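You operate a simulated robot arm through the tools that you are given. There is no shell and no other tool. Be economical: measure what you need, move in short steps, check, and stop when the job is done.

Carry out the task below with a simulated two-armed robot. There is one attempt and no reset: what you move stays moved.

TASK
Take the purple cup and leave it on the front corner of the small table. Put the orange cup in the soak basin. Fetch the blue cup and stand it on the blue pad. Count the buffer jars on the drainboard, then put as many of the glasses from the drainboard on the long table. Open the front closet door, take the tin on the drawer table and put it away on the tin shelf and shut the door again. Take the paper towel and put it on the board. Fetch the yellow-clasp bottle and stand it on the top deck of the trolley. Stack the blue airlock from the drawer table on top of the black airlock. Pull the table drawer open. Do these in any order. Set down upright: purple cup, orange cup, blue cup, glass, tin, yellow-clasp bottle.

Only the result counts: the job must be done as asked and must still hold three seconds after the hand-in. Knocking over, shifting, dropping, spilling or breaking anything else fails it. Flat cloth is picked up by pressing the open fingertips on it (5 to 10 N) and closing them slowly along it; thin cloth reads only 2 to 8 mm in the jaws.

THE ROBOT
Two 7-joint arms with two-finger parallel grippers on one trunk, on a base that drives. Base frame: it is fixed to the floor where the robot stands at the start and does not move with it; the origin is under the middle of the robot, x ahead of it, y to its left, z up. Lengths are in mm, angles in rad, forces in N, time in s.
The left shoulder is at the start at [20, 170, 1278], the right one opposite. With the tool pointing down near the work surface each hand reaches from about 100 to 660 mm from the robot's upright axis, wherever it stands, measured 20 degrees to its own side. Places, roughly: airlock [-750, 500, 1000]; blue cup [500, 0, 1000]; blue pad (8x8x2 cm) [-1900, -3900, 900]; board (13x24x1 cm) [-1700, -4000, 900]; buffer jar [500, -250, 1000]; front closet door [400, 3400, 1000]; front corner of the small table (15x20 cm) [940, -1420, 660]; glass (8x8x12 cm) [800, -300, 900]; long table [700, -4800, 900]; orange cup [750, 0, 1000]; paper towel (10x7x3 cm) [-700, 200, 900]; purple cup [750, 0, 1000]; soak basin (37x20 cm) [1100, 920, 660]; table drawer [-500, 1300, 700]; tin [-750, 250, 1000]; tin shelf (24x77 cm) [120, 3460, 940]; top deck of the trolley [2200, -3600, 800]; yellow-clasp bottle (6x6x21 cm) [-900, 200, 1000]. Payload 3.8 kg a hand.
Tool frame (each hand has its own): the origin (TCP) lies between the finger pads and is the grasp point; the fingertips stand 30 mm ahead of it; z points along the fingers, y is the line along which they close. The gripper opens to 110 mm. The fingers are 20 mm wide and 10 mm thick; the gripper's body (48 by 112 mm) begins 55 mm behind the TCP.
Orientation is told as [roll, pitch, yaw] about the base's x, y, z axes, in that order, counted from this pose: with the fingers straight down and closing along the base's y, the tool's x points along the base's -x, its y along +y and its z along -z.

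THE INTERFACE
- The arms move only by the tool arm_command. It takes "left_commands", "right_commands" or both (then of equal length, played together; a hand with none holds still); each is a list that holds one entry, the list of rows, each a list of 7 numbers: the shift along the tool's x, y, z in units of 250 mm (1.0 is 250 mm), then the turn, a rotation vector about the tool's x, y, z in units of 180 degrees (1.0 is 180 degrees), then the closure in counts, from 0 (fully open) to 255 (shut). In form: [[[x, y, z, ax, ay, az, grip], ...]]. A call has 1 to 12 rows; each row is the pose to reach, as a shift and turn from the pose commanded when the call began, along the tool's axes at that moment. A call with a number of a shift or a turn outside -1 to 1 is refused whole. A row lasts 0.2 s, in which the tool goes at most 50 mm and 0.15 rad; a call with a longer step from one row to the next is refused whole, and so is a gripper value outside its range. A pose out of reach is approached as far as the arm can. The call stops where the force on the tool passes 40 N (or 10 N more than at its start, if that is more) or the arm is blocked; 0.2 s more then pass. Each finger travels about 72 mm/s and halts on what it meets, pressing with about 24 N; the grip force reading is that of the motor and also rises with nothing between the fingers. The clock runs only during rows and for 0.2 s after the last one: add rows that repeat a pose to give the fingers time. The reply holds the time, the measured pose of the TCP, the force on the tool along the base axes, the opening and the grip force, in the units named above and with some noise, with the torque about the TCP (base axes, N m) and any sound that the robot's microphone picked up.
- Cameras (640 x 400 px; columns grow to the right, rows downward): "scene" is now at [53.4, 80.3, 1419.3]; the picture's right is [0.90, -0.44, 0.00], its down [-0.30, -0.61, -0.73] and it looks along [0.32, 0.66, -0.68] (base axes); focal length 214 px, centre (320, 200). "left" rides on the left gripper at [73, -17, -103] in its tool frame; the picture's right is [0.23, 0.97, 0.00], its down [-0.76, 0.18, -0.62] and it looks along [-0.61, 0.14, 0.78] (tool axes); focal length 222 px, centre (320, 200). "right" rides on the right gripper at [73, 17, -103] in its tool frame; the picture's right is [-0.23, 0.97, 0.00], its down [-0.76, -0.18, -0.62] and it looks along [-0.61, -0.14, 0.78] (tool axes); focal length 222 px, centre (320, 200). There is no depth. A picture from a camera that has moved, and an enlarged one, comes with that camera's place and axes in the base frame and with its lens. The place of the scene camera against the robot may be out by one fixed shift of up to 12 mm in any direction.
- grab_frame(camera): a new picture of that camera. The clock stands still meanwhile.
- move_column(by): slides the trunk up (or, below 0, down) by that many mm; the arms and the scene camera ride with it, the base frame stays. It gives what a move gives, with no picture.
- drive_base(legs): drives the robot by 1 to 6 legs, each [ahead, turn to the left] in mm and rad, along the robot's own axes; the way and the turn of a leg run together, so that a leg with both is an arc; at most 1500 mm and 3.142 rad a leg. The arms and the cameras ride along, it lands a little off, and it stops where it bumps. It gives what a move gives.
- head_to(pan, tilt): turns the head with the scene camera to pan (to the left, within 1.396 rad either way) and tilt (down, from -0.506 to 1.204), counted from straight ahead of the robot. It gives what a move gives.
- inspect(camera, box): a new picture of the part [left, top, right, bottom] of that camera's present view, enlarged. The clock stands still meanwhile.
- sign_off(): hands the job in; it is judged then, once.

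Work in short steps. Places have to be worked out from the pictures, the camera data and where the tool is seen: move nearer, look again, correct. Check each grasp and each placing, and mend what went wrong. You have 535 turns and 328 pictures in all, those below and enlarged ones among them. Open the grippers and draw the arms clear of the work before you hand the job in, unless the task says otherwise.

The tools are called after "Emit:" by a JSON object that holds its "method" and its "body". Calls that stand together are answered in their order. arm_command: Moves the arms, as the interface text tells. Its arguments: {"type":"object","properties":{"left_commands":{"type":"array"},"right_commands":{"type":"array"}},"required":[]} The other tools are called the same way: move_column (by) slides the trunk up or down; drive_base (legs) drives the base; head_to (pan, tilt) turns the head that bears the scene camera; grab_frame (camera) takes a picture; inspect (camera, box) takes an enlarged picture of a part of a camera's view; sign_off () hands the job in.

At the start:

```text
t: 0.0
left_tcp_pos: [362.0, 399.7, 1210.9]
left_tcp_rot: [0.001, -0.002, 0.002]
left_wrist_force: [0.3, -0.3, -0.9]
left_wrist_torque: [0.02, 0.01, 0.01]
left_width: 110.2
left_finger_force: 0.0
right_tcp_pos: [420.7, 39.7, 1160.9]
right_tcp_rot: [-0.001, -0.003, 0.0]
right_wrist_force: [-0.4, 0.0, -0.3]
right_wrist_torque: [0.01, 0.03, -0.01]
right_width: 110.0
right_finger_force: 0.1
trunk travel left (down, up): [-375.0, 195.0]
robot x, y, heading: [3.5, 0.8, -0.004]
head pan, tilt: [1.112, 0.75]
```

scene: 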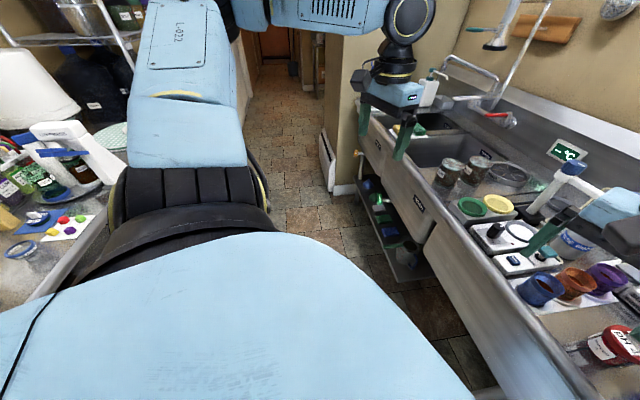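
right: 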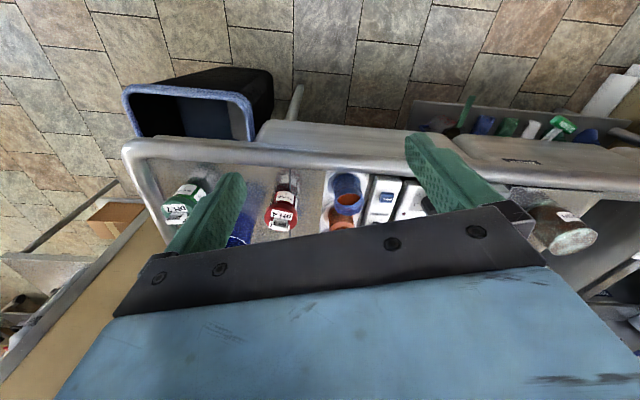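
left: 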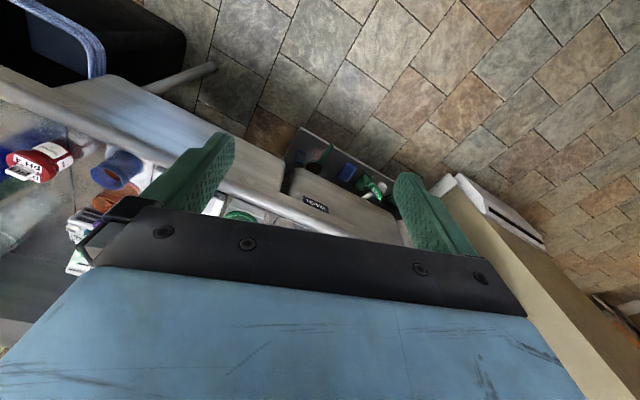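

The first picture shows the sink bench ahead with three cups and airlocks; I turn the head straight ahead to survey it.

Emit:
{"method": "head_to", "body": {"pan": 0, "tilt": 0.75}}

Emit:
{"method": "grab_frame", "body": {"camera": "scene"}}

```text
t: 1.3
left_tcp_pos: [361.0, 399.4, 1211.4]
left_tcp_rot: [0.0, -0.001, 0.002]
left_wrist_force: [1.1, -0.1, -0.3]
left_wrist_torque: [0.01, 0.0, -0.02]
left_width: 109.8
left_finger_force: 0.0
right_tcp_pos: [420.3, 38.7, 1160.2]
right_tcp_rot: [0.001, -0.002, 0.0]
right_wrist_force: [-0.1, -1.1, -0.4]
right_wrist_torque: [-0.02, -0.02, -0.01]
right_width: 109.8
right_finger_force: 0.0
trunk travel left (down, up): [-375.0, 195.0]
robot x, y, heading: [0.9, -0.8, -0.007]
head pan, tilt: [0.0, 0.75]
```

```text
324 pictures are left
camera scene: at [99.6, 6.1, 1419.3], right [0.0, -1.0, 0.0], down [-0.68, 0.0, -0.73], along [0.73, 0.0, -0.68], focal length 214 px, centre (320, 200)
```

scene: 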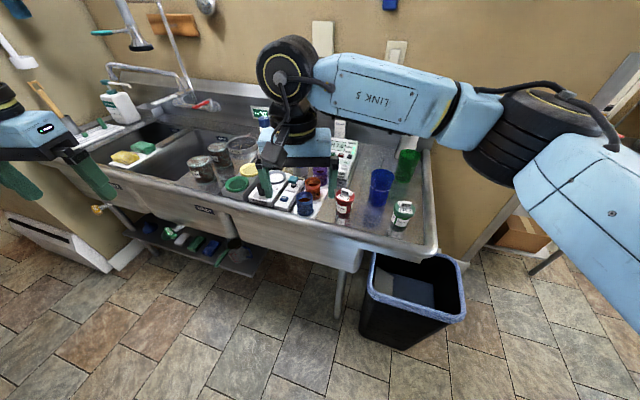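

The drainboard is ahead; I enlarge the part with cups, jars and glasses.

Emit:
{"method": "inspect", "body": {"camera": "scene", "box": [220, 100, 450, 250]}}

Emit:
{"method": "inspect", "body": {"camera": "scene", "box": [60, 60, 290, 220]}}

```text
2.67 times, centred on (335, 175) of scene
camera zoom: at [99.6, 6.1, 1419.3], right [0.0, -1.0, 0.0], down [-0.68, 0.0, -0.73], along [0.73, 0.0, -0.68], focal length 572 px, centre (280, 267)
```

zoom: 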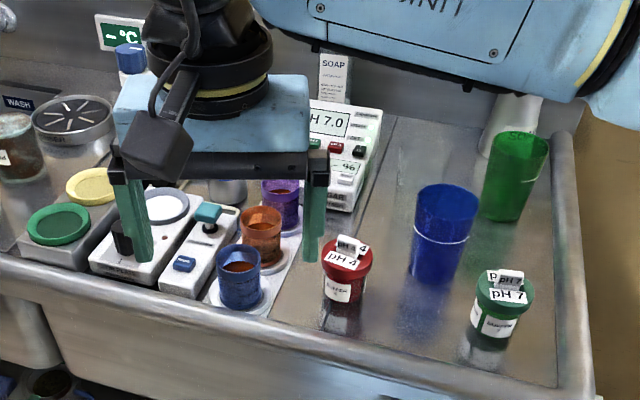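

```text
2.50 times, centred on (175, 140) of scene
camera zoom: at [99.6, 6.1, 1419.3], right [0.0, -1.0, 0.0], down [-0.68, 0.0, -0.73], along [0.73, 0.0, -0.68], focal length 536 px, centre (682, 350)
```

zoom: 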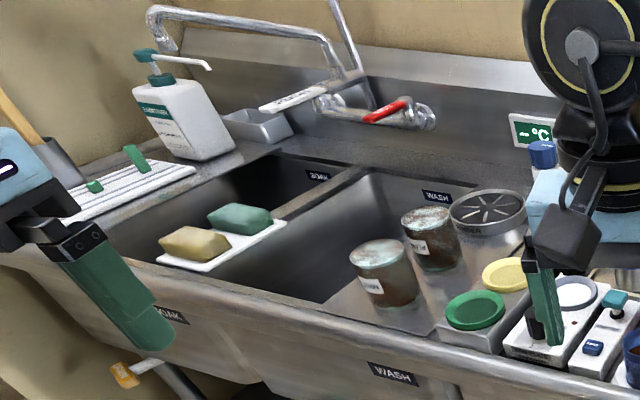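

The right arm hides the back of the drainboard; I move the right hand to the right and back to clear the view.

Emit:
{"method": "arm_command", "body": {"right_commands": [[[0.05, -0.15, 0, 0, 0, 0, 0], [0.1, -0.3, 0, 0, 0, 0, 0], [0.15, -0.45, 0, 0, 0, 0, 0], [0.2, -0.6, 0, 0, 0, 0, 0], [0.3, -0.75, 0, 0, 0, 0, 0], [0.4, -0.9, 0, 0, 0, 0, 0], [0.55, -1.0, 0, 0, 0, 0, 0], [0.7, -1.0, 0, 0, 0, 0, 0]]]}}

Emit:
{"method": "grab_frame", "body": {"camera": "scene"}}

```text
t: 3.1
left_tcp_pos: [361.6, 400.3, 1211.1]
left_tcp_rot: [0.002, -0.003, 0.002]
left_wrist_force: [1.6, 0.0, 0.1]
left_wrist_torque: [-0.02, 0.05, -0.02]
left_width: 110.3
left_finger_force: 0.1
right_tcp_pos: [255.8, -207.6, 1165.4]
right_tcp_rot: [-0.001, 0.001, 0.0]
right_wrist_force: [0.7, 0.7, -0.7]
right_wrist_torque: [0.03, 0.0, 0.0]
right_width: 110.0
right_finger_force: 0.0
right hand out of reach, approached as far as the arm can: row 8
trunk travel left (down, up): [-375.0, 195.0]
robot x, y, heading: [-1.6, -0.0, -0.004]
head pan, tilt: [0.0, 0.75]
```

```text
321 pictures are left
camera scene: at [100.2, 6.7, 1419.3], right [0.0, -1.0, 0.0], down [-0.68, 0.0, -0.73], along [0.73, 0.0, -0.68], focal length 214 px, centre (320, 200)
```

scene: 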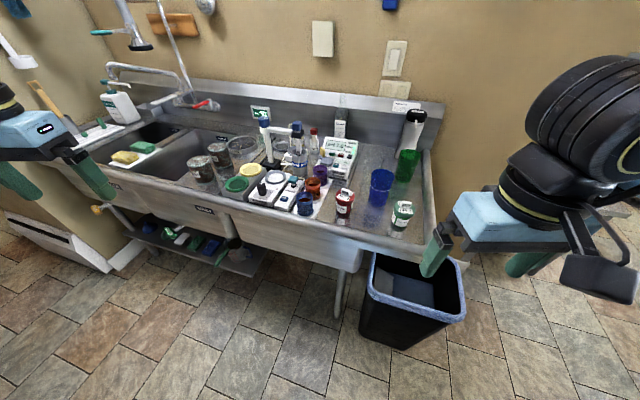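

Now the bench is clear; I enlarge the drainboard once more.

Emit:
{"method": "inspect", "body": {"camera": "scene", "box": [225, 100, 445, 238]}}

Emit:
{"method": "inspect", "body": {"camera": "scene", "box": [240, 110, 360, 185]}}

```text
2.90 times, centred on (335, 169) of scene
camera zoom: at [100.2, 6.7, 1419.3], right [0.0, -1.0, 0.0], down [-0.68, 0.0, -0.73], along [0.73, 0.0, -0.68], focal length 622 px, centre (276, 290)
```

zoom: 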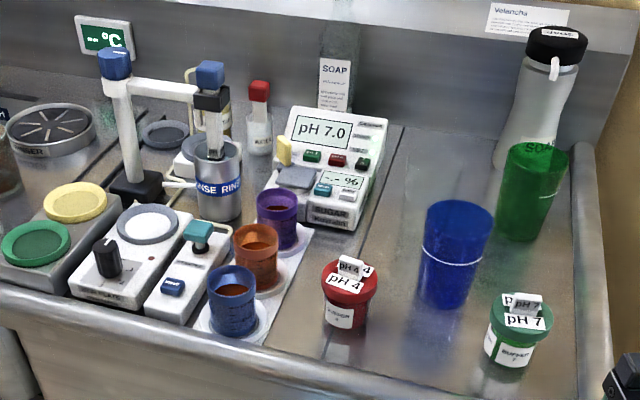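

```text
5.33 times, centred on (300, 148) of scene
camera zoom: at [100.2, 6.7, 1419.3], right [0.0, -1.0, 0.0], down [-0.68, 0.0, -0.73], along [0.73, 0.0, -0.68], focal length 1144 px, centre (427, 480)
```

zoom: 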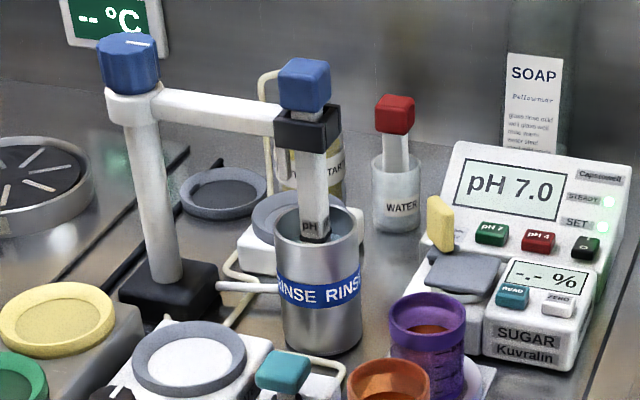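

I count two buffer jars (pH 4, pH 7) and two glasses (blue, green) so far. The cups' row is about 640–760 mm ahead, so I drive a bit closer.

Emit:
{"method": "drive_base", "body": {"legs": [[130, 0]]}}

Emit:
{"method": "grab_frame", "body": {"camera": "scene"}}

Emit:
{"method": "inspect", "body": {"camera": "scene", "box": [225, 130, 445, 268]}}

```text
t: 4.4
left_tcp_pos: [492.1, 399.6, 1210.0]
left_tcp_rot: [-0.001, -0.003, 0.0]
left_wrist_force: [0.5, 1.0, -0.2]
left_wrist_torque: [0.01, 0.02, 0.0]
left_width: 110.1
left_finger_force: 0.0
right_tcp_pos: [387.2, -208.6, 1164.1]
right_tcp_rot: [0.001, -0.001, 0.0]
right_wrist_force: [0.4, -0.3, 0.6]
right_wrist_torque: [0.03, 0.04, -0.03]
right_width: 110.0
right_finger_force: 0.1
trunk travel left (down, up): [-375.0, 195.0]
robot x, y, heading: [131.7, 1.8, 0.0]
head pan, tilt: [0.0, 0.75]
```

```text
318 pictures are left
camera scene: at [231.1, 6.1, 1419.2], right [0.0, -1.0, 0.0], down [-0.68, 0.0, -0.73], along [0.73, 0.0, -0.68], focal length 214 px, centre (320, 200)
```

scene: 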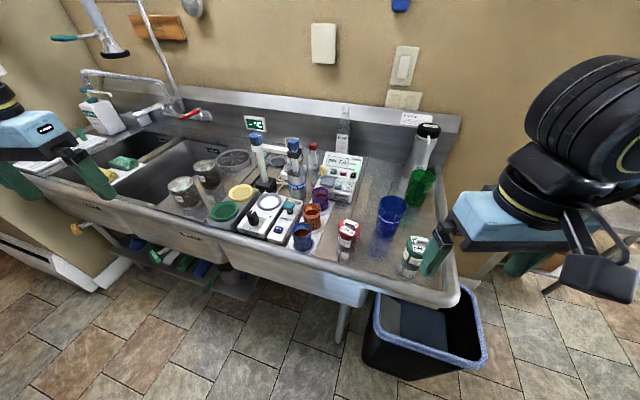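

```text
2.90 times, centred on (335, 199) of scene
camera zoom: at [231.1, 6.1, 1419.2], right [0.0, -1.0, 0.0], down [-0.68, 0.0, -0.73], along [0.73, 0.0, -0.68], focal length 622 px, centre (276, 203)
```

zoom: 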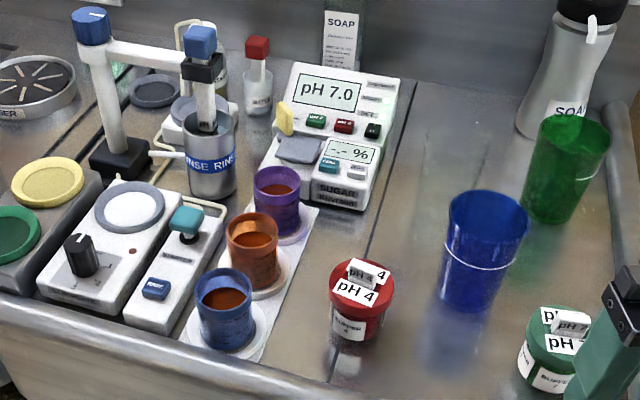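

Triangulating the two views: cups' rims at about z 959, blue (602,55), orange (676,30), purple (753,6), each ~52 mm wide. I bring the left hand towards the orange cup, high up, opening 110.

Emit:
{"method": "arm_command", "body": {"left_commands": [[[-0.08, -0.15, 0, 0, 0, 0, 0], [-0.16, -0.3, 0, 0, 0, 0, 0], [-0.24, -0.45, 0, 0, 0, 0.02, 0], [-0.32, -0.6, 0, 0, 0, 0.04, 0], [-0.4, -0.75, 0, 0, 0, 0.06, 0], [-0.48, -0.9, 0, 0, 0, 0.08, 0], [-0.5, -1.0, 0, 0, 0, 0.1, 0]]]}}

Emit:
{"method": "grab_frame", "body": {"camera": "left"}}

```text
t: 6.0
left_tcp_pos: [605.2, 162.3, 1210.2]
left_tcp_rot: [0.001, -0.006, -0.31]
left_wrist_force: [-1.0, 0.1, 0.6]
left_wrist_torque: [0.04, -0.03, 0.03]
left_width: 109.9
left_finger_force: 0.0
left hand out of reach, approached as far as the arm can: row 7
right_tcp_pos: [383.6, -208.4, 1165.6]
right_tcp_rot: [-0.001, -0.002, 0.0]
right_wrist_force: [-0.4, 0.2, 1.3]
right_wrist_torque: [-0.01, -0.02, -0.01]
right_width: 110.1
right_finger_force: 0.1
trunk travel left (down, up): [-375.0, 195.0]
robot x, y, heading: [131.0, 0.6, -0.002]
head pan, tilt: [0.0, 0.75]
```

```text
316 pictures are left
camera left: at [530.7, 168.3, 1313.6], right [0.08, 1.0, 0.0], down [0.78, -0.06, 0.63], along [0.63, -0.05, -0.78], focal length 222 px, centre (320, 200)
```

left: 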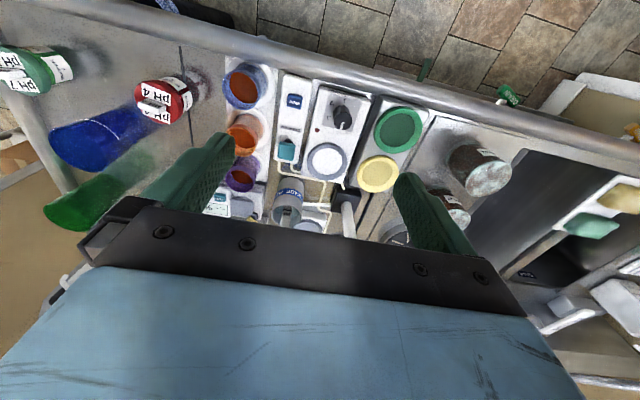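

The hand camera agrees: orange at about (670,31). I move the left hand over it at z≈1100 and close the opening to ~80 mm.

Emit:
{"method": "arm_command", "body": {"left_commands": [[[-0.04, -0.04, 0.15, 0, 0, 0, 20], [-0.12, -0.12, 0.28, 0, 0, 0, 40], [-0.22, -0.22, 0.4, 0, 0, 0, 60], [-0.32, -0.32, 0.44, 0, 0, 0, 70], [-0.408, -0.42, 0.44, 0, 0, 0, 70], [-0.408, -0.42, 0.44, 0, 0, 0, 70]]]}}

Emit:
{"method": "grab_frame", "body": {"camera": "left"}}

```text
t: 7.4
left_tcp_pos: [584.5, 153.9, 1131.2]
left_tcp_rot: [-0.001, -0.004, -0.311]
left_wrist_force: [-0.3, -0.2, 0.1]
left_wrist_torque: [-0.04, 0.03, 0.0]
left_width: 80.0
left_finger_force: 0.1
left hand out of reach, approached as far as the arm can: row 1, 2, 3, 4, 5, 6
right_tcp_pos: [386.8, -207.8, 1165.4]
right_tcp_rot: [0.001, 0.001, 0.002]
right_wrist_force: [0.0, 0.9, 1.0]
right_wrist_torque: [-0.01, 0.02, -0.02]
right_width: 109.8
right_finger_force: 0.1
trunk travel left (down, up): [-375.0, 195.0]
robot x, y, heading: [127.6, 0.9, -0.004]
head pan, tilt: [0.0, 0.75]
```

```text
315 pictures are left
camera left: at [510.5, 159.5, 1234.3], right [0.08, 1.0, 0.0], down [0.78, -0.06, 0.63], along [0.62, -0.05, -0.78], focal length 222 px, centre (320, 200)
```

left: 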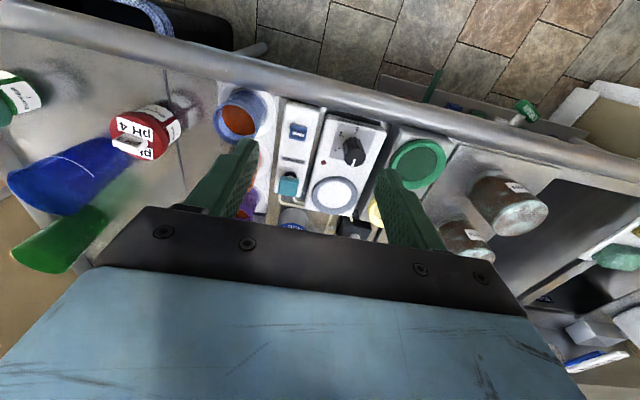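

The arm is limited across the body, so I turn the base 0.35 rad to the right to bring the cup into the left arm's sector.

Emit:
{"method": "drive_base", "body": {"legs": [[0, -0.35]]}}

```text
t: 8.9
left_tcp_pos: [610.7, -12.4, 1131.1]
left_tcp_rot: [0.0, -0.003, -0.661]
left_wrist_force: [1.0, 0.5, 0.7]
left_wrist_torque: [0.01, -0.01, -0.01]
left_width: 79.6
left_finger_force: 0.0
right_tcp_pos: [299.6, -283.8, 1166.0]
right_tcp_rot: [0.0, -0.001, -0.349]
right_wrist_force: [0.6, 0.5, 0.6]
right_wrist_torque: [0.03, -0.01, 0.02]
right_width: 109.8
right_finger_force: 0.1
trunk travel left (down, up): [-375.0, 195.0]
robot x, y, heading: [129.3, 1.8, -0.35]
head pan, tilt: [0.0, 0.75]
```

Left hand is now at (611,-12); I move to (670,31,1061) with yaw −0.31.

Emit:
{"method": "arm_command", "body": {"left_commands": [[[-0.02, 0.07, 0.07, 0, 0, -0.03, 70], [-0.04, 0.14, 0.14, 0, 0, -0.06, 70], [-0.06, 0.21, 0.21, 0, 0, -0.09, 70], [-0.081, 0.281, 0.28, 0, 0, -0.111, 70], [-0.081, 0.281, 0.28, 0, 0, -0.111, 70]]]}}

Emit:
{"method": "grab_frame", "body": {"camera": "left"}}

```text
t: 10.1
left_tcp_pos: [668.1, 34.0, 1063.5]
left_tcp_rot: [-0.002, -0.005, -0.313]
left_wrist_force: [0.5, -0.2, -0.6]
left_wrist_torque: [-0.01, -0.06, 0.01]
left_width: 79.6
left_finger_force: 0.1
left hand out of reach, approached as far as the arm can: row 4, 5
right_tcp_pos: [300.5, -283.3, 1164.9]
right_tcp_rot: [0.0, 0.0, -0.351]
right_wrist_force: [-0.4, -0.2, 1.4]
right_wrist_torque: [0.01, -0.01, -0.02]
right_width: 110.2
right_finger_force: 0.1
trunk travel left (down, up): [-375.0, 195.0]
robot x, y, heading: [131.0, 0.9, -0.352]
head pan, tilt: [0.0, 0.75]
```

```text
314 pictures are left
camera left: at [592.9, 39.9, 1166.1], right [0.08, 1.0, 0.0], down [0.78, -0.06, 0.63], along [0.62, -0.05, -0.78], focal length 222 px, centre (320, 200)
```

left: 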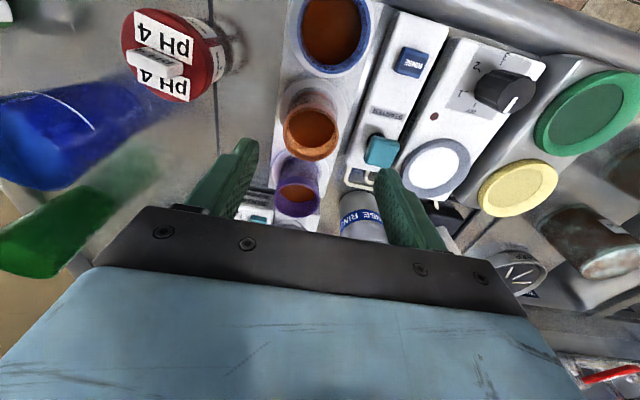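

Orange centre refined to about (671,26); the box edge is ~60 mm away so the 80 mm opening clears. I descend to TCP z≈950.

Emit:
{"method": "arm_command", "body": {"left_commands": [[[-0.015, -0.02, 0.1, 0, 0, 0, 70], [-0.015, -0.02, 0.2, 0, 0, 0, 70], [-0.015, -0.02, 0.28, 0, 0, 0, 70], [-0.015, -0.02, 0.36, 0, 0, 0, 70], [-0.015, -0.02, 0.444, 0, 0, 0, 70], [-0.015, -0.02, 0.444, 0, 0, 0, 70]]]}}

Emit:
{"method": "grab_frame", "body": {"camera": "left"}}

Emit:
{"method": "grab_frame", "body": {"camera": "scene"}}

```text
t: 11.5
left_tcp_pos: [645.7, 72.6, 992.2]
left_tcp_rot: [-0.003, -0.004, -0.316]
left_wrist_force: [0.3, 0.7, 0.8]
left_wrist_torque: [0.01, -0.04, 0.01]
left_width: 80.0
left_finger_force: 0.0
left hand out of reach, approached as far as the arm can: row 1, 2, 3, 4, 5, 6
right_tcp_pos: [298.8, -283.4, 1164.9]
right_tcp_rot: [0.0, 0.0, -0.351]
right_wrist_force: [0.0, 0.1, 0.3]
right_wrist_torque: [0.0, 0.01, 0.01]
right_width: 110.0
right_finger_force: 0.1
trunk travel left (down, up): [-375.0, 195.0]
robot x, y, heading: [131.6, 2.5, -0.352]
head pan, tilt: [0.0, 0.75]
```

```text
313 pictures are left
camera left: at [570.5, 76.5, 1095.2], right [0.08, 1.0, 0.0], down [0.78, -0.06, 0.63], along [0.62, -0.05, -0.78], focal length 222 px, centre (320, 200)
```

left: 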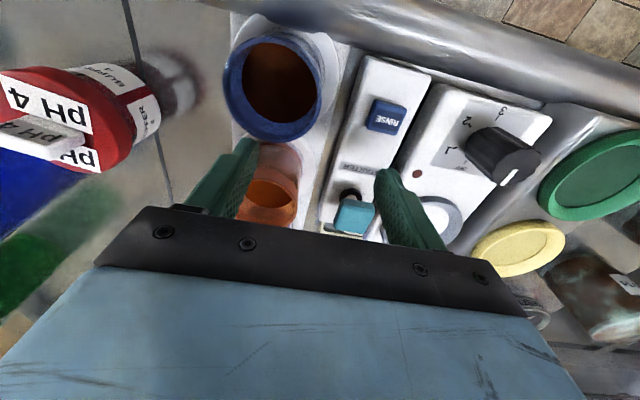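

```text
312 pictures are left
camera scene: at [223.6, -29.7, 1419.3], right [-0.34, -0.94, 0.0], down [-0.64, 0.23, -0.73], along [0.69, -0.25, -0.68], focal length 214 px, centre (320, 200)
```

scene: 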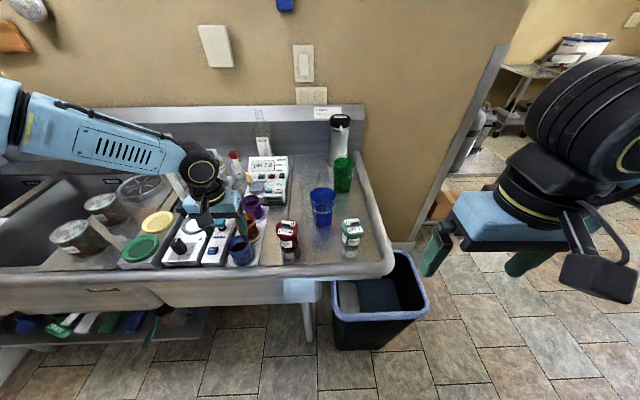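

The arm is short here because the trunk is high. I'll lift the left hand back up, then lower the column so the shoulder is nearer the work height.

Emit:
{"method": "arm_command", "body": {"left_commands": [[[0, 0, -0.1, 0, 0, 0, 70], [0.05, 0, -0.25, 0, 0, 0, 70], [0.1, 0, -0.4, 0, 0, 0, 70], [0.15, 0, -0.55, 0, 0, 0, 70], [0.25, 0, -0.7, 0, 0, 0, 70], [0.3, 0, -0.85, 0, 0, 0, 70], [0.3, 0, -0.95, 0, 0, 0, 70]]]}}

```text
t: 13.1
left_tcp_pos: [575.1, 94.3, 1228.3]
left_tcp_rot: [-0.001, -0.001, -0.314]
left_wrist_force: [-0.9, -1.5, 0.1]
left_wrist_torque: [-0.01, -0.01, 0.0]
left_width: 79.9
left_finger_force: 0.0
right_tcp_pos: [299.4, -282.1, 1167.4]
right_tcp_rot: [-0.001, -0.001, -0.351]
right_wrist_force: [1.0, 0.3, -0.8]
right_wrist_torque: [-0.01, 0.01, -0.04]
right_width: 110.2
right_finger_force: 0.2
trunk travel left (down, up): [-375.0, 195.0]
robot x, y, heading: [128.9, -2.3, -0.349]
head pan, tilt: [0.0, 0.75]
```

The hand is up at 1228; now I lower the column by 180.

Emit:
{"method": "move_column", "body": {"by": -180}}

```text
t: 15.1
left_tcp_pos: [575.6, 95.1, 1048.8]
left_tcp_rot: [0.0, -0.003, -0.314]
left_wrist_force: [-0.3, -0.2, 0.5]
left_wrist_torque: [-0.02, -0.02, -0.01]
left_width: 79.7
left_finger_force: 0.1
right_tcp_pos: [299.2, -283.9, 985.1]
right_tcp_rot: [0.0, -0.001, -0.35]
right_wrist_force: [0.1, 0.4, 0.2]
right_wrist_torque: [0.01, -0.01, 0.01]
right_width: 110.2
right_finger_force: 0.2
trunk travel left (down, up): [-195.0, 375.0]
robot x, y, heading: [131.3, 0.4, -0.353]
head pan, tilt: [0.0, 0.75]
```

I move over the orange cup at z≈1040.

Emit:
{"method": "arm_command", "body": {"left_commands": [[[-0.15, -0.05, 0.0, 0, 0, 0, 70], [-0.3, -0.1, 0.0, 0, 0, 0, 70], [-0.448, -0.145, 0.036, 0, 0, 0, 70], [-0.448, -0.145, 0.036, 0, 0, 0, 70]]]}}

Emit:
{"method": "grab_frame", "body": {"camera": "left"}}

```text
t: 16.1
left_tcp_pos: [669.6, 25.7, 1039.4]
left_tcp_rot: [-0.001, -0.002, -0.312]
left_wrist_force: [0.5, 0.7, 0.3]
left_wrist_torque: [-0.01, 0.0, 0.0]
left_width: 79.8
left_finger_force: 0.0
right_tcp_pos: [298.7, -283.1, 985.2]
right_tcp_rot: [0.0, -0.001, -0.348]
right_wrist_force: [0.0, -0.2, 0.1]
right_wrist_torque: [0.02, 0.01, -0.03]
right_width: 110.1
right_finger_force: 0.0
trunk travel left (down, up): [-195.0, 375.0]
robot x, y, heading: [127.5, 0.8, -0.351]
head pan, tilt: [0.0, 0.75]
```

```text
311 pictures are left
camera left: at [595.7, 31.6, 1142.3], right [0.08, 1.0, 0.0], down [0.78, -0.06, 0.63], along [0.62, -0.05, -0.78], focal length 222 px, centre (320, 200)
```

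left: 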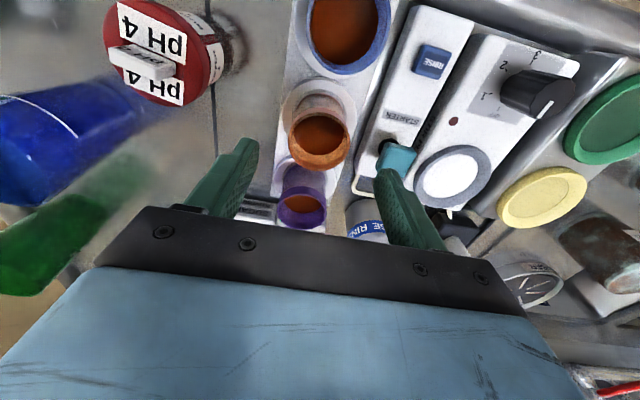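

Aligned within 2–3 mm; I descend to TCP z≈948 with the fingers still open.

Emit:
{"method": "arm_command", "body": {"left_commands": [[[-0.01, 0, 0.1, 0, 0, 0, 70], [-0.01, 0, 0.2, 0, 0, 0, 70], [-0.01, 0, 0.3, 0, 0, 0, 70], [-0.01, 0, 0.366, 0, 0, 0, 70], [-0.01, 0, 0.366, 0, 0, 0, 70]]]}}

Emit:
{"method": "grab_frame", "body": {"camera": "left"}}

```text
t: 17.3
left_tcp_pos: [672.3, 26.6, 948.6]
left_tcp_rot: [-0.001, -0.003, -0.314]
left_wrist_force: [0.8, -1.1, 0.6]
left_wrist_torque: [0.02, 0.02, 0.02]
left_width: 79.7
left_finger_force: 0.1
right_tcp_pos: [299.8, -282.9, 984.6]
right_tcp_rot: [0.001, 0.001, -0.351]
right_wrist_force: [-0.3, -0.8, 0.4]
right_wrist_torque: [0.01, 0.01, -0.02]
right_width: 109.9
right_finger_force: 0.1
trunk travel left (down, up): [-195.0, 375.0]
robot x, y, heading: [132.0, 1.7, -0.355]
head pan, tilt: [0.0, 0.75]
```

```text
310 pictures are left
camera left: at [598.1, 30.8, 1051.9], right [0.08, 1.0, 0.0], down [0.78, -0.06, 0.63], along [0.62, -0.05, -0.78], focal length 222 px, centre (320, 200)
```

left: 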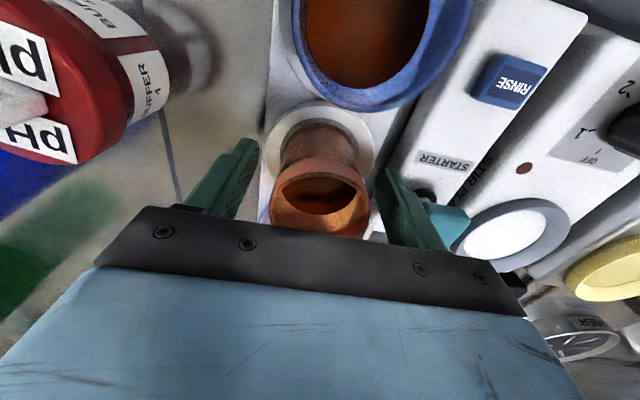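

The cup sits between the fingers; I close.

Emit:
{"method": "arm_command", "body": {"left_commands": [[[0, 0, 0, 0, 0, 0, 130], [0, 0, 0, 0, 0, 0, 180], [0, 0, 0, 0, 0, 0, 200], [0, 0, 0, 0, 0, 0, 200]]]}}

```text
t: 18.3
left_tcp_pos: [671.5, 24.6, 948.1]
left_tcp_rot: [0.0, -0.003, -0.315]
left_wrist_force: [0.1, -0.4, 0.3]
left_wrist_torque: [0.0, 0.0, -0.01]
left_width: 51.1
left_finger_force: 24.2
right_tcp_pos: [299.9, -282.8, 985.4]
right_tcp_rot: [0.0, 0.001, -0.35]
right_wrist_force: [-0.3, -1.4, -1.1]
right_wrist_torque: [-0.01, 0.01, 0.0]
right_width: 109.9
right_finger_force: 0.1
trunk travel left (down, up): [-195.0, 375.0]
robot x, y, heading: [128.1, 5.1, -0.353]
head pan, tilt: [0.0, 0.75]
```

Gripped at 51 mm. I lift gently by 130 mm.

Emit:
{"method": "arm_command", "body": {"left_commands": [[[0, 0, -0.04, 0, 0, 0, 200], [0, 0, -0.1, 0, 0, 0, 200], [0, 0, -0.18, 0, 0, 0, 200], [0, 0, -0.28, 0, 0, 0, 200], [0, 0, -0.38, 0, 0, 0, 200], [0, 0, -0.46, 0, 0, 0, 200], [0, 0, -0.5, 0, 0, 0, 200], [0, 0, -0.52, 0, 0, 0, 200]]]}}

Emit:
{"method": "grab_frame", "body": {"camera": "left"}}

Emit:
{"method": "grab_frame", "body": {"camera": "scene"}}

```text
t: 20.1
left_tcp_pos: [672.3, 25.8, 1079.5]
left_tcp_rot: [-0.001, -0.003, -0.314]
left_wrist_force: [0.5, 0.3, 0.2]
left_wrist_torque: [-0.02, -0.01, 0.01]
left_width: 50.8
left_finger_force: 24.2
right_tcp_pos: [299.1, -283.1, 985.7]
right_tcp_rot: [0.0, 0.001, -0.35]
right_wrist_force: [0.0, -0.1, -0.1]
right_wrist_torque: [0.02, -0.01, -0.02]
right_width: 110.0
right_finger_force: 0.1
trunk travel left (down, up): [-195.0, 375.0]
robot x, y, heading: [129.8, 2.2, -0.347]
head pan, tilt: [0.0, 0.75]
```

```text
309 pictures are left
camera left: at [597.3, 30.9, 1182.4], right [0.08, 1.0, 0.0], down [0.78, -0.07, 0.63], along [0.62, -0.05, -0.78], focal length 222 px, centre (320, 200)
```

left: 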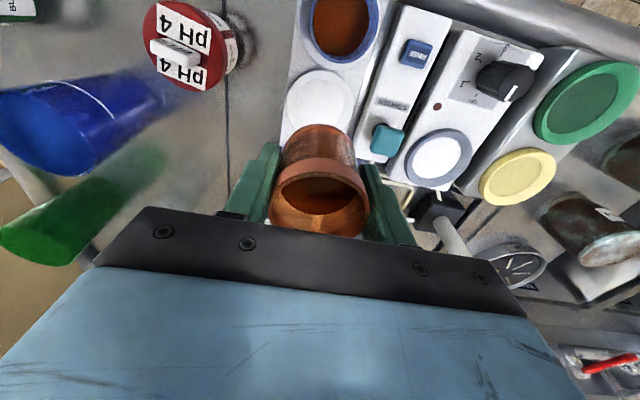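

```text
308 pictures are left
camera scene: at [223.6, -29.6, 1239.3], right [-0.34, -0.94, 0.0], down [-0.64, 0.23, -0.73], along [0.69, -0.25, -0.68], focal length 214 px, centre (320, 200)
```

scene: 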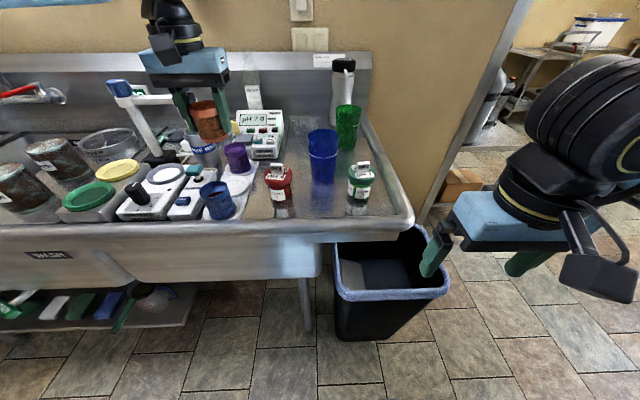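

The orange cup is held well. I retract the left hand toward the robot and up a little before driving to the soak basin.

Emit:
{"method": "arm_command", "body": {"left_commands": [[[0.06, 0, -0.06, 0, 0, 0, 200], [0.16, 0, -0.12, 0, 0, 0, 200], [0.28, 0, -0.18, 0, 0, 0, 200], [0.4, 0.01, -0.24, 0, 0, 0, 200], [0.52, 0.02, -0.24, 0, 0, 0, 200], [0.64, 0.03, -0.24, 0, 0, 0, 200], [0.74, 0.03, -0.24, 0, 0, 0, 200], [0.8, 0.03, -0.24, 0, 0, 0, 200]]]}}

Emit:
{"method": "head_to", "body": {"pan": 1.2, "tilt": 0.5}}

Emit:
{"method": "grab_frame", "body": {"camera": "scene"}}

```text
t: 21.9
left_tcp_pos: [483.9, 93.6, 1135.9]
left_tcp_rot: [0.0, -0.003, -0.312]
left_wrist_force: [-0.5, -0.3, -0.7]
left_wrist_torque: [-0.04, -0.01, -0.02]
left_width: 51.4
left_finger_force: 23.9
right_tcp_pos: [299.4, -282.3, 984.9]
right_tcp_rot: [0.002, -0.001, -0.351]
right_wrist_force: [0.1, -0.5, 0.2]
right_wrist_torque: [-0.01, 0.02, 0.02]
right_width: 110.0
right_finger_force: 0.1
trunk travel left (down, up): [-195.0, 375.0]
robot x, y, heading: [134.3, -1.9, -0.355]
head pan, tilt: [0.0, 0.75]
```

```text
t: 23.3
left_tcp_pos: [485.1, 93.6, 1137.1]
left_tcp_rot: [0.002, -0.003, -0.314]
left_wrist_force: [0.2, 0.3, -1.1]
left_wrist_torque: [0.01, 0.01, -0.02]
left_width: 51.3
left_finger_force: 24.0
right_tcp_pos: [299.8, -283.0, 986.0]
right_tcp_rot: [-0.001, 0.003, -0.352]
right_wrist_force: [-0.3, 0.6, 1.8]
right_wrist_torque: [0.0, 0.01, 0.01]
right_width: 110.0
right_finger_force: 0.0
trunk travel left (down, up): [-195.0, 375.0]
robot x, y, heading: [129.2, -2.2, -0.347]
head pan, tilt: [1.201, 0.499]
```

```text
307 pictures are left
camera scene: at [205.9, 67.2, 1261.3], right [0.75, -0.66, 0.0], down [-0.32, -0.36, -0.88], along [0.58, 0.66, -0.48], focal length 214 px, centre (320, 200)
```

scene: 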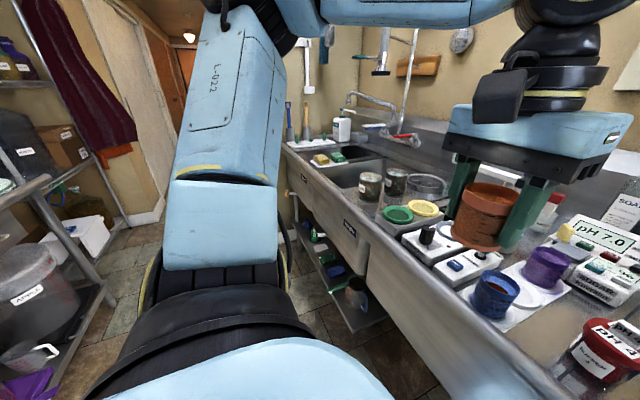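

The basin is at the far left end of the bench. I turn left and drive along the bench's front, part way first.

Emit:
{"method": "drive_base", "body": {"legs": [[0, 1.583], [750, 0]]}}

Emit:
{"method": "head_to", "body": {"pan": -0.9, "tilt": 0.6}}

Emit:
{"method": "grab_frame", "body": {"camera": "scene"}}

```text
t: 31.1
left_tcp_pos: [306.2, 1050.2, 1137.0]
left_tcp_rot: [0.0, -0.003, 1.243]
left_wrist_force: [-0.1, -0.1, -0.9]
left_wrist_torque: [0.0, -0.02, -0.03]
left_width: 50.6
left_finger_force: 24.0
right_tcp_pos: [680.5, 858.5, 984.7]
right_tcp_rot: [-0.001, 0.001, 1.203]
right_wrist_force: [-0.4, 0.4, -0.5]
right_wrist_torque: [0.0, 0.03, 0.0]
right_width: 110.3
right_finger_force: 0.1
trunk travel left (down, up): [-195.0, 375.0]
robot x, y, heading: [395.1, 694.5, 1.202]
head pan, tilt: [1.201, 0.499]
```

```text
t: 33.1
left_tcp_pos: [307.0, 1048.9, 1136.0]
left_tcp_rot: [-0.001, -0.002, 1.244]
left_wrist_force: [-0.2, -1.0, -1.6]
left_wrist_torque: [0.0, -0.03, -0.01]
left_width: 50.7
left_finger_force: 24.2
right_tcp_pos: [681.4, 859.2, 985.1]
right_tcp_rot: [-0.001, -0.001, 1.205]
right_wrist_force: [0.7, 0.1, 0.0]
right_wrist_torque: [0.02, -0.01, 0.0]
right_width: 109.9
right_finger_force: 0.0
trunk travel left (down, up): [-195.0, 375.0]
robot x, y, heading: [397.2, 693.8, 1.206]
head pan, tilt: [-0.901, 0.6]
```

```text
306 pictures are left
camera scene: at [483.3, 746.3, 1252.2], right [0.3, -0.95, 0.0], down [-0.54, -0.17, -0.83], along [0.79, 0.25, -0.56], focal length 214 px, centre (320, 200)
```

scene: 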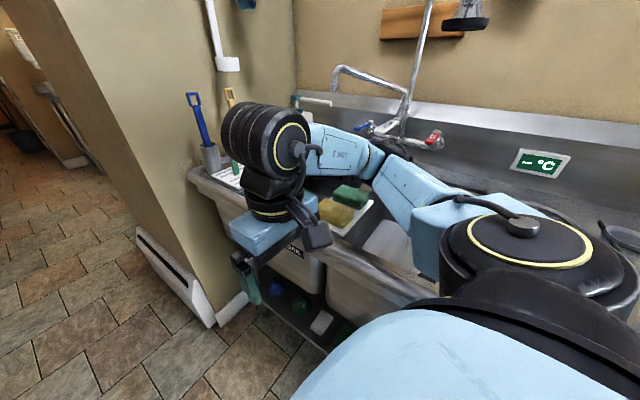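

The soak basin's centre seems near (1060,920). I drive on to a spot in front of it and turn to face it slightly right so the left arm can reach.

Emit:
{"method": "drive_base", "body": {"legs": [[0, 0.1], [380, 0], [0, -1.85]]}}

Emit:
{"method": "head_to", "body": {"pan": 0.3, "tilt": 0.85}}

Emit:
{"method": "grab_frame", "body": {"camera": "scene"}}

```text
t: 40.5
left_tcp_pos: [859.7, 1078.0, 1136.6]
left_tcp_rot: [0.0, -0.003, -0.512]
left_wrist_force: [-0.2, 0.4, -0.6]
left_wrist_torque: [0.0, 0.02, -0.02]
left_width: 50.8
left_finger_force: 24.2
right_tcp_pos: [603.7, 744.3, 984.9]
right_tcp_rot: [0.0, -0.001, -0.551]
right_wrist_force: [-0.4, 0.2, -0.6]
right_wrist_torque: [0.0, 0.04, 0.0]
right_width: 109.6
right_finger_force: 0.1
trunk travel left (down, up): [-195.0, 375.0]
robot x, y, heading: [493.4, 1056.4, -0.549]
head pan, tilt: [-0.901, 0.6]
```

```text
t: 41.9
left_tcp_pos: [860.7, 1077.5, 1135.7]
left_tcp_rot: [0.001, -0.002, -0.513]
left_wrist_force: [0.2, -0.3, -1.0]
left_wrist_torque: [0.0, -0.04, 0.02]
left_width: 50.9
left_finger_force: 23.7
right_tcp_pos: [604.4, 744.3, 985.0]
right_tcp_rot: [0.002, -0.002, -0.548]
right_wrist_force: [-0.4, 0.8, -0.1]
right_wrist_torque: [0.0, -0.01, -0.03]
right_width: 110.1
right_finger_force: 0.0
trunk travel left (down, up): [-195.0, 375.0]
robot x, y, heading: [495.3, 1052.5, -0.55]
head pan, tilt: [0.3, 0.85]
```

```text
305 pictures are left
camera scene: at [583.9, 1030.8, 1231.3], right [-0.25, -0.97, 0.0], down [-0.73, 0.19, -0.66], along [0.64, -0.16, -0.75], focal length 214 px, centre (320, 200)
```

scene: 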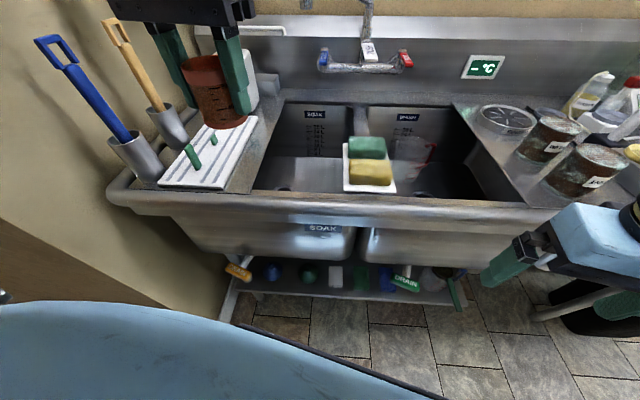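

Good view: the soak basin's axis runs away from the robot, its centre near (1100,920), the sponge tray 87 mm right of the centreline. I move the base a little nearer (60 mm) and lower the column for reach after lifting the right hand's clearance is checked (it is off the bench).

Emit:
{"method": "drive_base", "body": {"legs": [[60, 0]]}}

```text
t: 42.9
left_tcp_pos: [913.8, 1046.0, 1136.8]
left_tcp_rot: [0.001, -0.001, -0.512]
left_wrist_force: [0.4, -0.4, -0.9]
left_wrist_torque: [0.01, 0.02, 0.05]
left_width: 50.9
left_finger_force: 23.9
right_tcp_pos: [657.0, 711.9, 985.4]
right_tcp_rot: [0.001, 0.001, -0.551]
right_wrist_force: [-0.6, -0.3, 0.1]
right_wrist_torque: [-0.02, 0.0, -0.01]
right_width: 110.0
right_finger_force: 0.1
trunk travel left (down, up): [-195.0, 375.0]
robot x, y, heading: [543.9, 1022.8, -0.555]
head pan, tilt: [0.3, 0.85]
```

Now I carry the cup over the basin at height, to about (1087,934).

Emit:
{"method": "arm_command", "body": {"left_commands": [[[-0.08, 0, 0, 0, 0, -0.01, 200], [-0.18, -0.01, 0, 0, 0, -0.02, 200], [-0.3, -0.02, 0, 0, 0, -0.03, 200], [-0.42, -0.03, 0, 0, 0, -0.04, 200], [-0.54, -0.04, 0, 0, 0, -0.05, 200], [-0.66, -0.05, 0, 0, 0, -0.057, 200], [-0.76, -0.052, 0, 0, 0, -0.057, 200], [-0.823, -0.052, 0, 0, 0, -0.057, 200]]]}}

Emit:
{"method": "grab_frame", "body": {"camera": "scene"}}

Emit:
{"method": "grab_frame", "body": {"camera": "left"}}

```text
t: 44.7
left_tcp_pos: [1071.2, 943.7, 1136.9]
left_tcp_rot: [-0.003, -0.005, -0.335]
left_wrist_force: [-0.1, 0.8, -0.6]
left_wrist_torque: [-0.01, -0.05, -0.03]
left_width: 50.9
left_finger_force: 23.9
left hand out of reach, approached as far as the arm can: row 8
right_tcp_pos: [655.6, 712.6, 985.7]
right_tcp_rot: [0.0, -0.001, -0.551]
right_wrist_force: [0.0, 0.0, 0.3]
right_wrist_torque: [0.0, -0.03, 0.02]
right_width: 110.2
right_finger_force: 0.0
trunk travel left (down, up): [-195.0, 375.0]
robot x, y, heading: [548.1, 1023.4, -0.549]
head pan, tilt: [0.3, 0.85]
```

```text
304 pictures are left
camera scene: at [634.9, 999.1, 1231.4], right [-0.25, -0.97, 0.0], down [-0.73, 0.19, -0.66], along [0.64, -0.16, -0.75], focal length 214 px, centre (320, 200)
```

scene: 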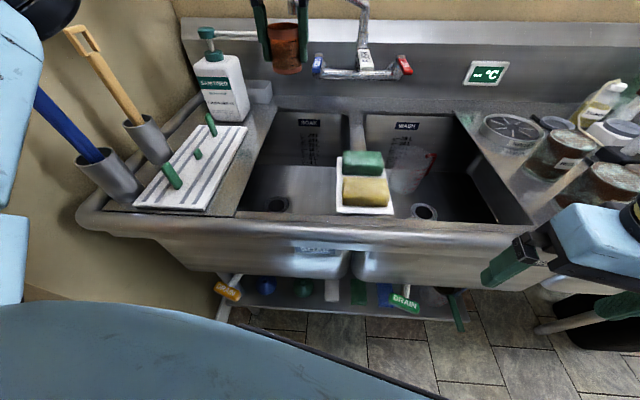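

```text
303 pictures are left
camera left: at [995.7, 950.8, 1239.2], right [0.1, 0.99, 0.0], down [0.78, -0.08, 0.63], along [0.62, -0.07, -0.78], focal length 222 px, centre (320, 200)
```

left: 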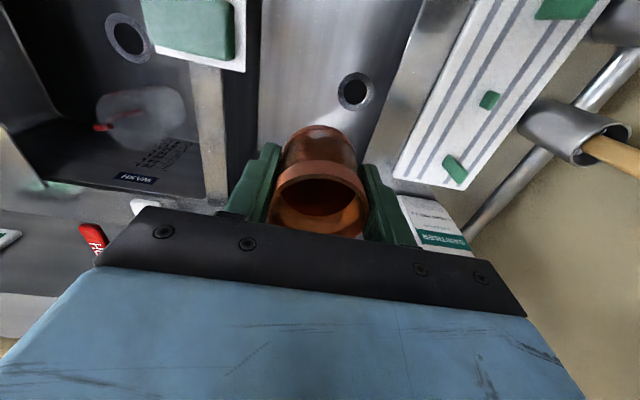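

The cup is over the soak basin (≈(1071,944)). I pull the right hand back a bit and then lower the column in steps.

Emit:
{"method": "arm_command", "body": {"right_commands": [[[0.1, 0, 0, 0, 0, 0, 0], [0.2, 0, -0.1, 0, 0, 0, 0], [0.25, 0, -0.2, 0, 0, 0, 0]]]}}

Emit:
{"method": "move_column", "body": {"by": -110}}

Emit:
{"method": "grab_frame", "body": {"camera": "scene"}}

```text
t: 45.5
left_tcp_pos: [1070.8, 943.1, 1136.3]
left_tcp_rot: [-0.005, -0.004, -0.335]
left_wrist_force: [0.6, -0.5, -0.7]
left_wrist_torque: [0.0, -0.01, -0.01]
left_width: 50.8
left_finger_force: 23.6
right_tcp_pos: [626.3, 736.6, 1054.9]
right_tcp_rot: [-0.003, 0.001, -0.55]
right_wrist_force: [-1.1, -0.2, -0.7]
right_wrist_torque: [-0.02, 0.02, 0.03]
right_width: 109.9
right_finger_force: 0.0
right hand out of reach, approached as far as the arm can: row 1, 2, 3
trunk travel left (down, up): [-195.0, 375.0]
robot x, y, heading: [547.2, 1019.8, -0.552]
head pan, tilt: [0.3, 0.85]
```

```text
t: 46.9
left_tcp_pos: [1071.4, 944.1, 1026.5]
left_tcp_rot: [-0.003, -0.005, -0.335]
left_wrist_force: [0.5, 0.3, -2.1]
left_wrist_torque: [0.05, 0.01, -0.01]
left_width: 50.9
left_finger_force: 24.5
right_tcp_pos: [627.7, 735.0, 945.0]
right_tcp_rot: [0.0, 0.0, -0.551]
right_wrist_force: [1.0, 0.2, -0.3]
right_wrist_torque: [0.04, -0.01, -0.01]
right_width: 109.8
right_finger_force: 0.0
trunk travel left (down, up): [-85.0, 485.0]
robot x, y, heading: [548.6, 1021.6, -0.546]
head pan, tilt: [0.3, 0.85]
```

```text
302 pictures are left
camera scene: at [635.5, 999.1, 1121.4], right [-0.25, -0.97, 0.0], down [-0.73, 0.19, -0.66], along [0.64, -0.16, -0.75], focal length 214 px, centre (320, 200)
```

scene: 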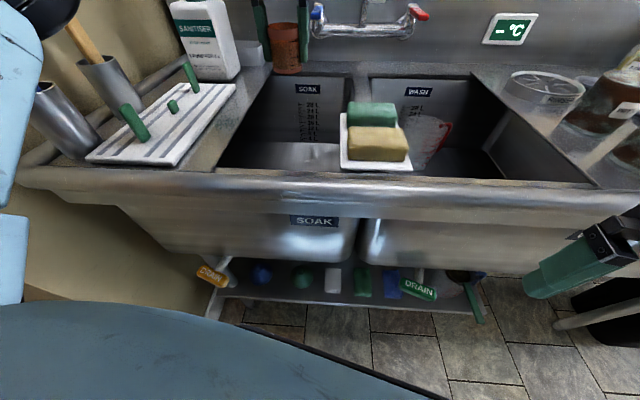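

Everything is clear. I lower the left hand straight down 120 mm, watching reach.

Emit:
{"method": "arm_command", "body": {"left_commands": [[[0, 0, 0.1, 0, 0, 0, 200], [0, 0, 0.2, 0, 0, 0, 200], [0, 0, 0.3, 0, 0, 0, 200], [0, 0, 0.4, 0, 0, 0, 200], [0, 0, 0.48, 0, 0, 0, 200]]]}}

Emit:
{"method": "grab_frame", "body": {"camera": "scene"}}

Emit:
{"method": "grab_frame", "body": {"camera": "left"}}

```text
t: 48.1
left_tcp_pos: [1071.5, 943.6, 905.7]
left_tcp_rot: [-0.003, -0.003, -0.335]
left_wrist_force: [0.6, -0.1, -0.9]
left_wrist_torque: [-0.03, -0.01, 0.01]
left_width: 50.8
left_finger_force: 24.4
right_tcp_pos: [626.0, 735.7, 943.7]
right_tcp_rot: [0.0, 0.001, -0.55]
right_wrist_force: [-0.6, 0.0, -0.1]
right_wrist_torque: [0.01, -0.01, -0.01]
right_width: 110.2
right_finger_force: 0.1
trunk travel left (down, up): [-85.0, 485.0]
robot x, y, heading: [542.7, 1025.7, -0.549]
head pan, tilt: [0.3, 0.85]
```

```text
301 pictures are left
camera scene: at [635.7, 999.0, 1121.3], right [-0.25, -0.97, 0.0], down [-0.73, 0.19, -0.66], along [0.64, -0.16, -0.75], focal length 214 px, centre (320, 200)
```

scene: 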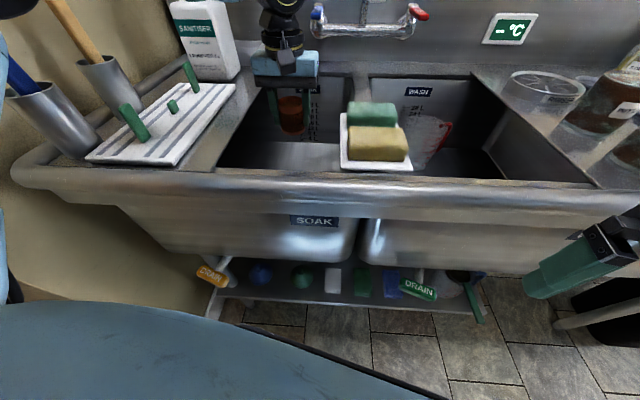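

```text
300 pictures are left
camera left: at [997.0, 951.7, 1008.9], right [0.11, 0.99, 0.0], down [0.78, -0.08, 0.63], along [0.62, -0.07, -0.78], focal length 222 px, centre (320, 200)
```

left: 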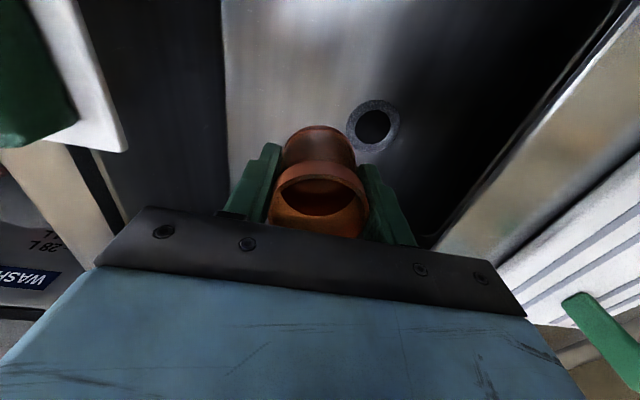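

The hand is between divider and rack and fits. Column down 80 next, then the last stretch with the arm so contact is felt.

Emit:
{"method": "move_column", "body": {"by": -80}}

Emit:
{"method": "arm_command", "body": {"left_commands": [[[0, 0, 0.1, 0, 0, 0, 200], [0, 0, 0.2, 0, 0, 0, 200], [0, 0, 0.3, 0, 0, 0, 200], [0, 0, 0.34, 0, 0, 0, 200]]]}}

Emit:
{"method": "grab_frame", "body": {"camera": "scene"}}

Emit:
{"method": "grab_frame", "body": {"camera": "left"}}

```text
t: 49.2
left_tcp_pos: [1072.5, 944.1, 825.9]
left_tcp_rot: [-0.003, -0.005, -0.334]
left_wrist_force: [0.0, -0.2, -0.5]
left_wrist_torque: [0.02, -0.01, 0.0]
left_width: 50.9
left_finger_force: 24.3
right_tcp_pos: [626.6, 735.5, 865.0]
right_tcp_rot: [0.002, 0.0, -0.551]
right_wrist_force: [1.0, 0.3, 1.3]
right_wrist_torque: [-0.01, -0.03, -0.01]
right_width: 110.1
right_finger_force: 0.0
trunk travel left (down, up): [-5.0, 565.0]
robot x, y, heading: [544.7, 1023.4, -0.545]
head pan, tilt: [0.3, 0.85]
```

```text
t: 50.2
left_tcp_pos: [1069.7, 941.4, 749.6]
left_tcp_rot: [0.0, -0.019, -0.34]
left_wrist_force: [-0.4, 0.1, -1.0]
left_wrist_torque: [0.0, -0.02, 0.01]
left_width: 50.7
left_finger_force: 24.1
right_tcp_pos: [623.2, 734.6, 865.6]
right_tcp_rot: [0.002, -0.003, -0.552]
right_wrist_force: [0.4, 0.4, 0.3]
right_wrist_torque: [-0.01, -0.02, 0.02]
right_width: 109.9
right_finger_force: 0.2
trunk travel left (down, up): [-5.0, 565.0]
robot x, y, heading: [544.9, 1021.8, -0.551]
head pan, tilt: [0.3, 0.85]
```

```text
299 pictures are left
camera scene: at [631.3, 996.9, 1042.8], right [-0.25, -0.97, 0.0], down [-0.72, 0.19, -0.66], along [0.64, -0.16, -0.75], focal length 214 px, centre (320, 200)
```

scene: 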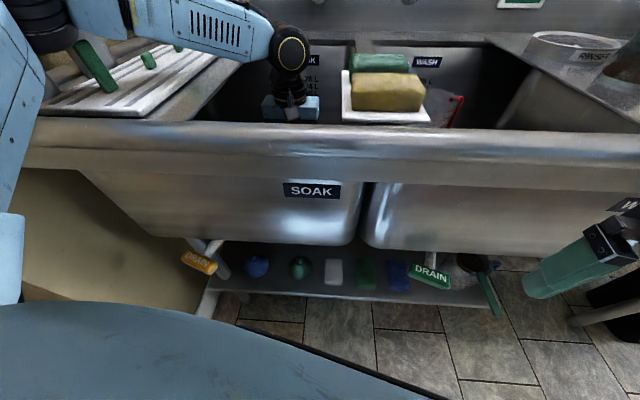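

```text
298 pictures are left
camera left: at [993.9, 948.6, 851.3], right [0.11, 0.99, 0.0], down [0.77, -0.08, 0.64], along [0.63, -0.07, -0.77], focal length 222 px, centre (320, 200)
```

left: 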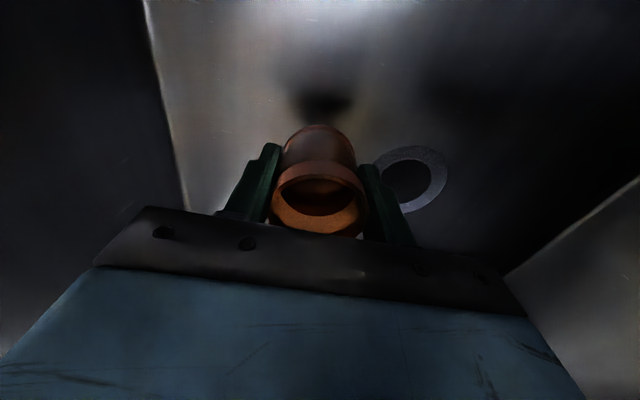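

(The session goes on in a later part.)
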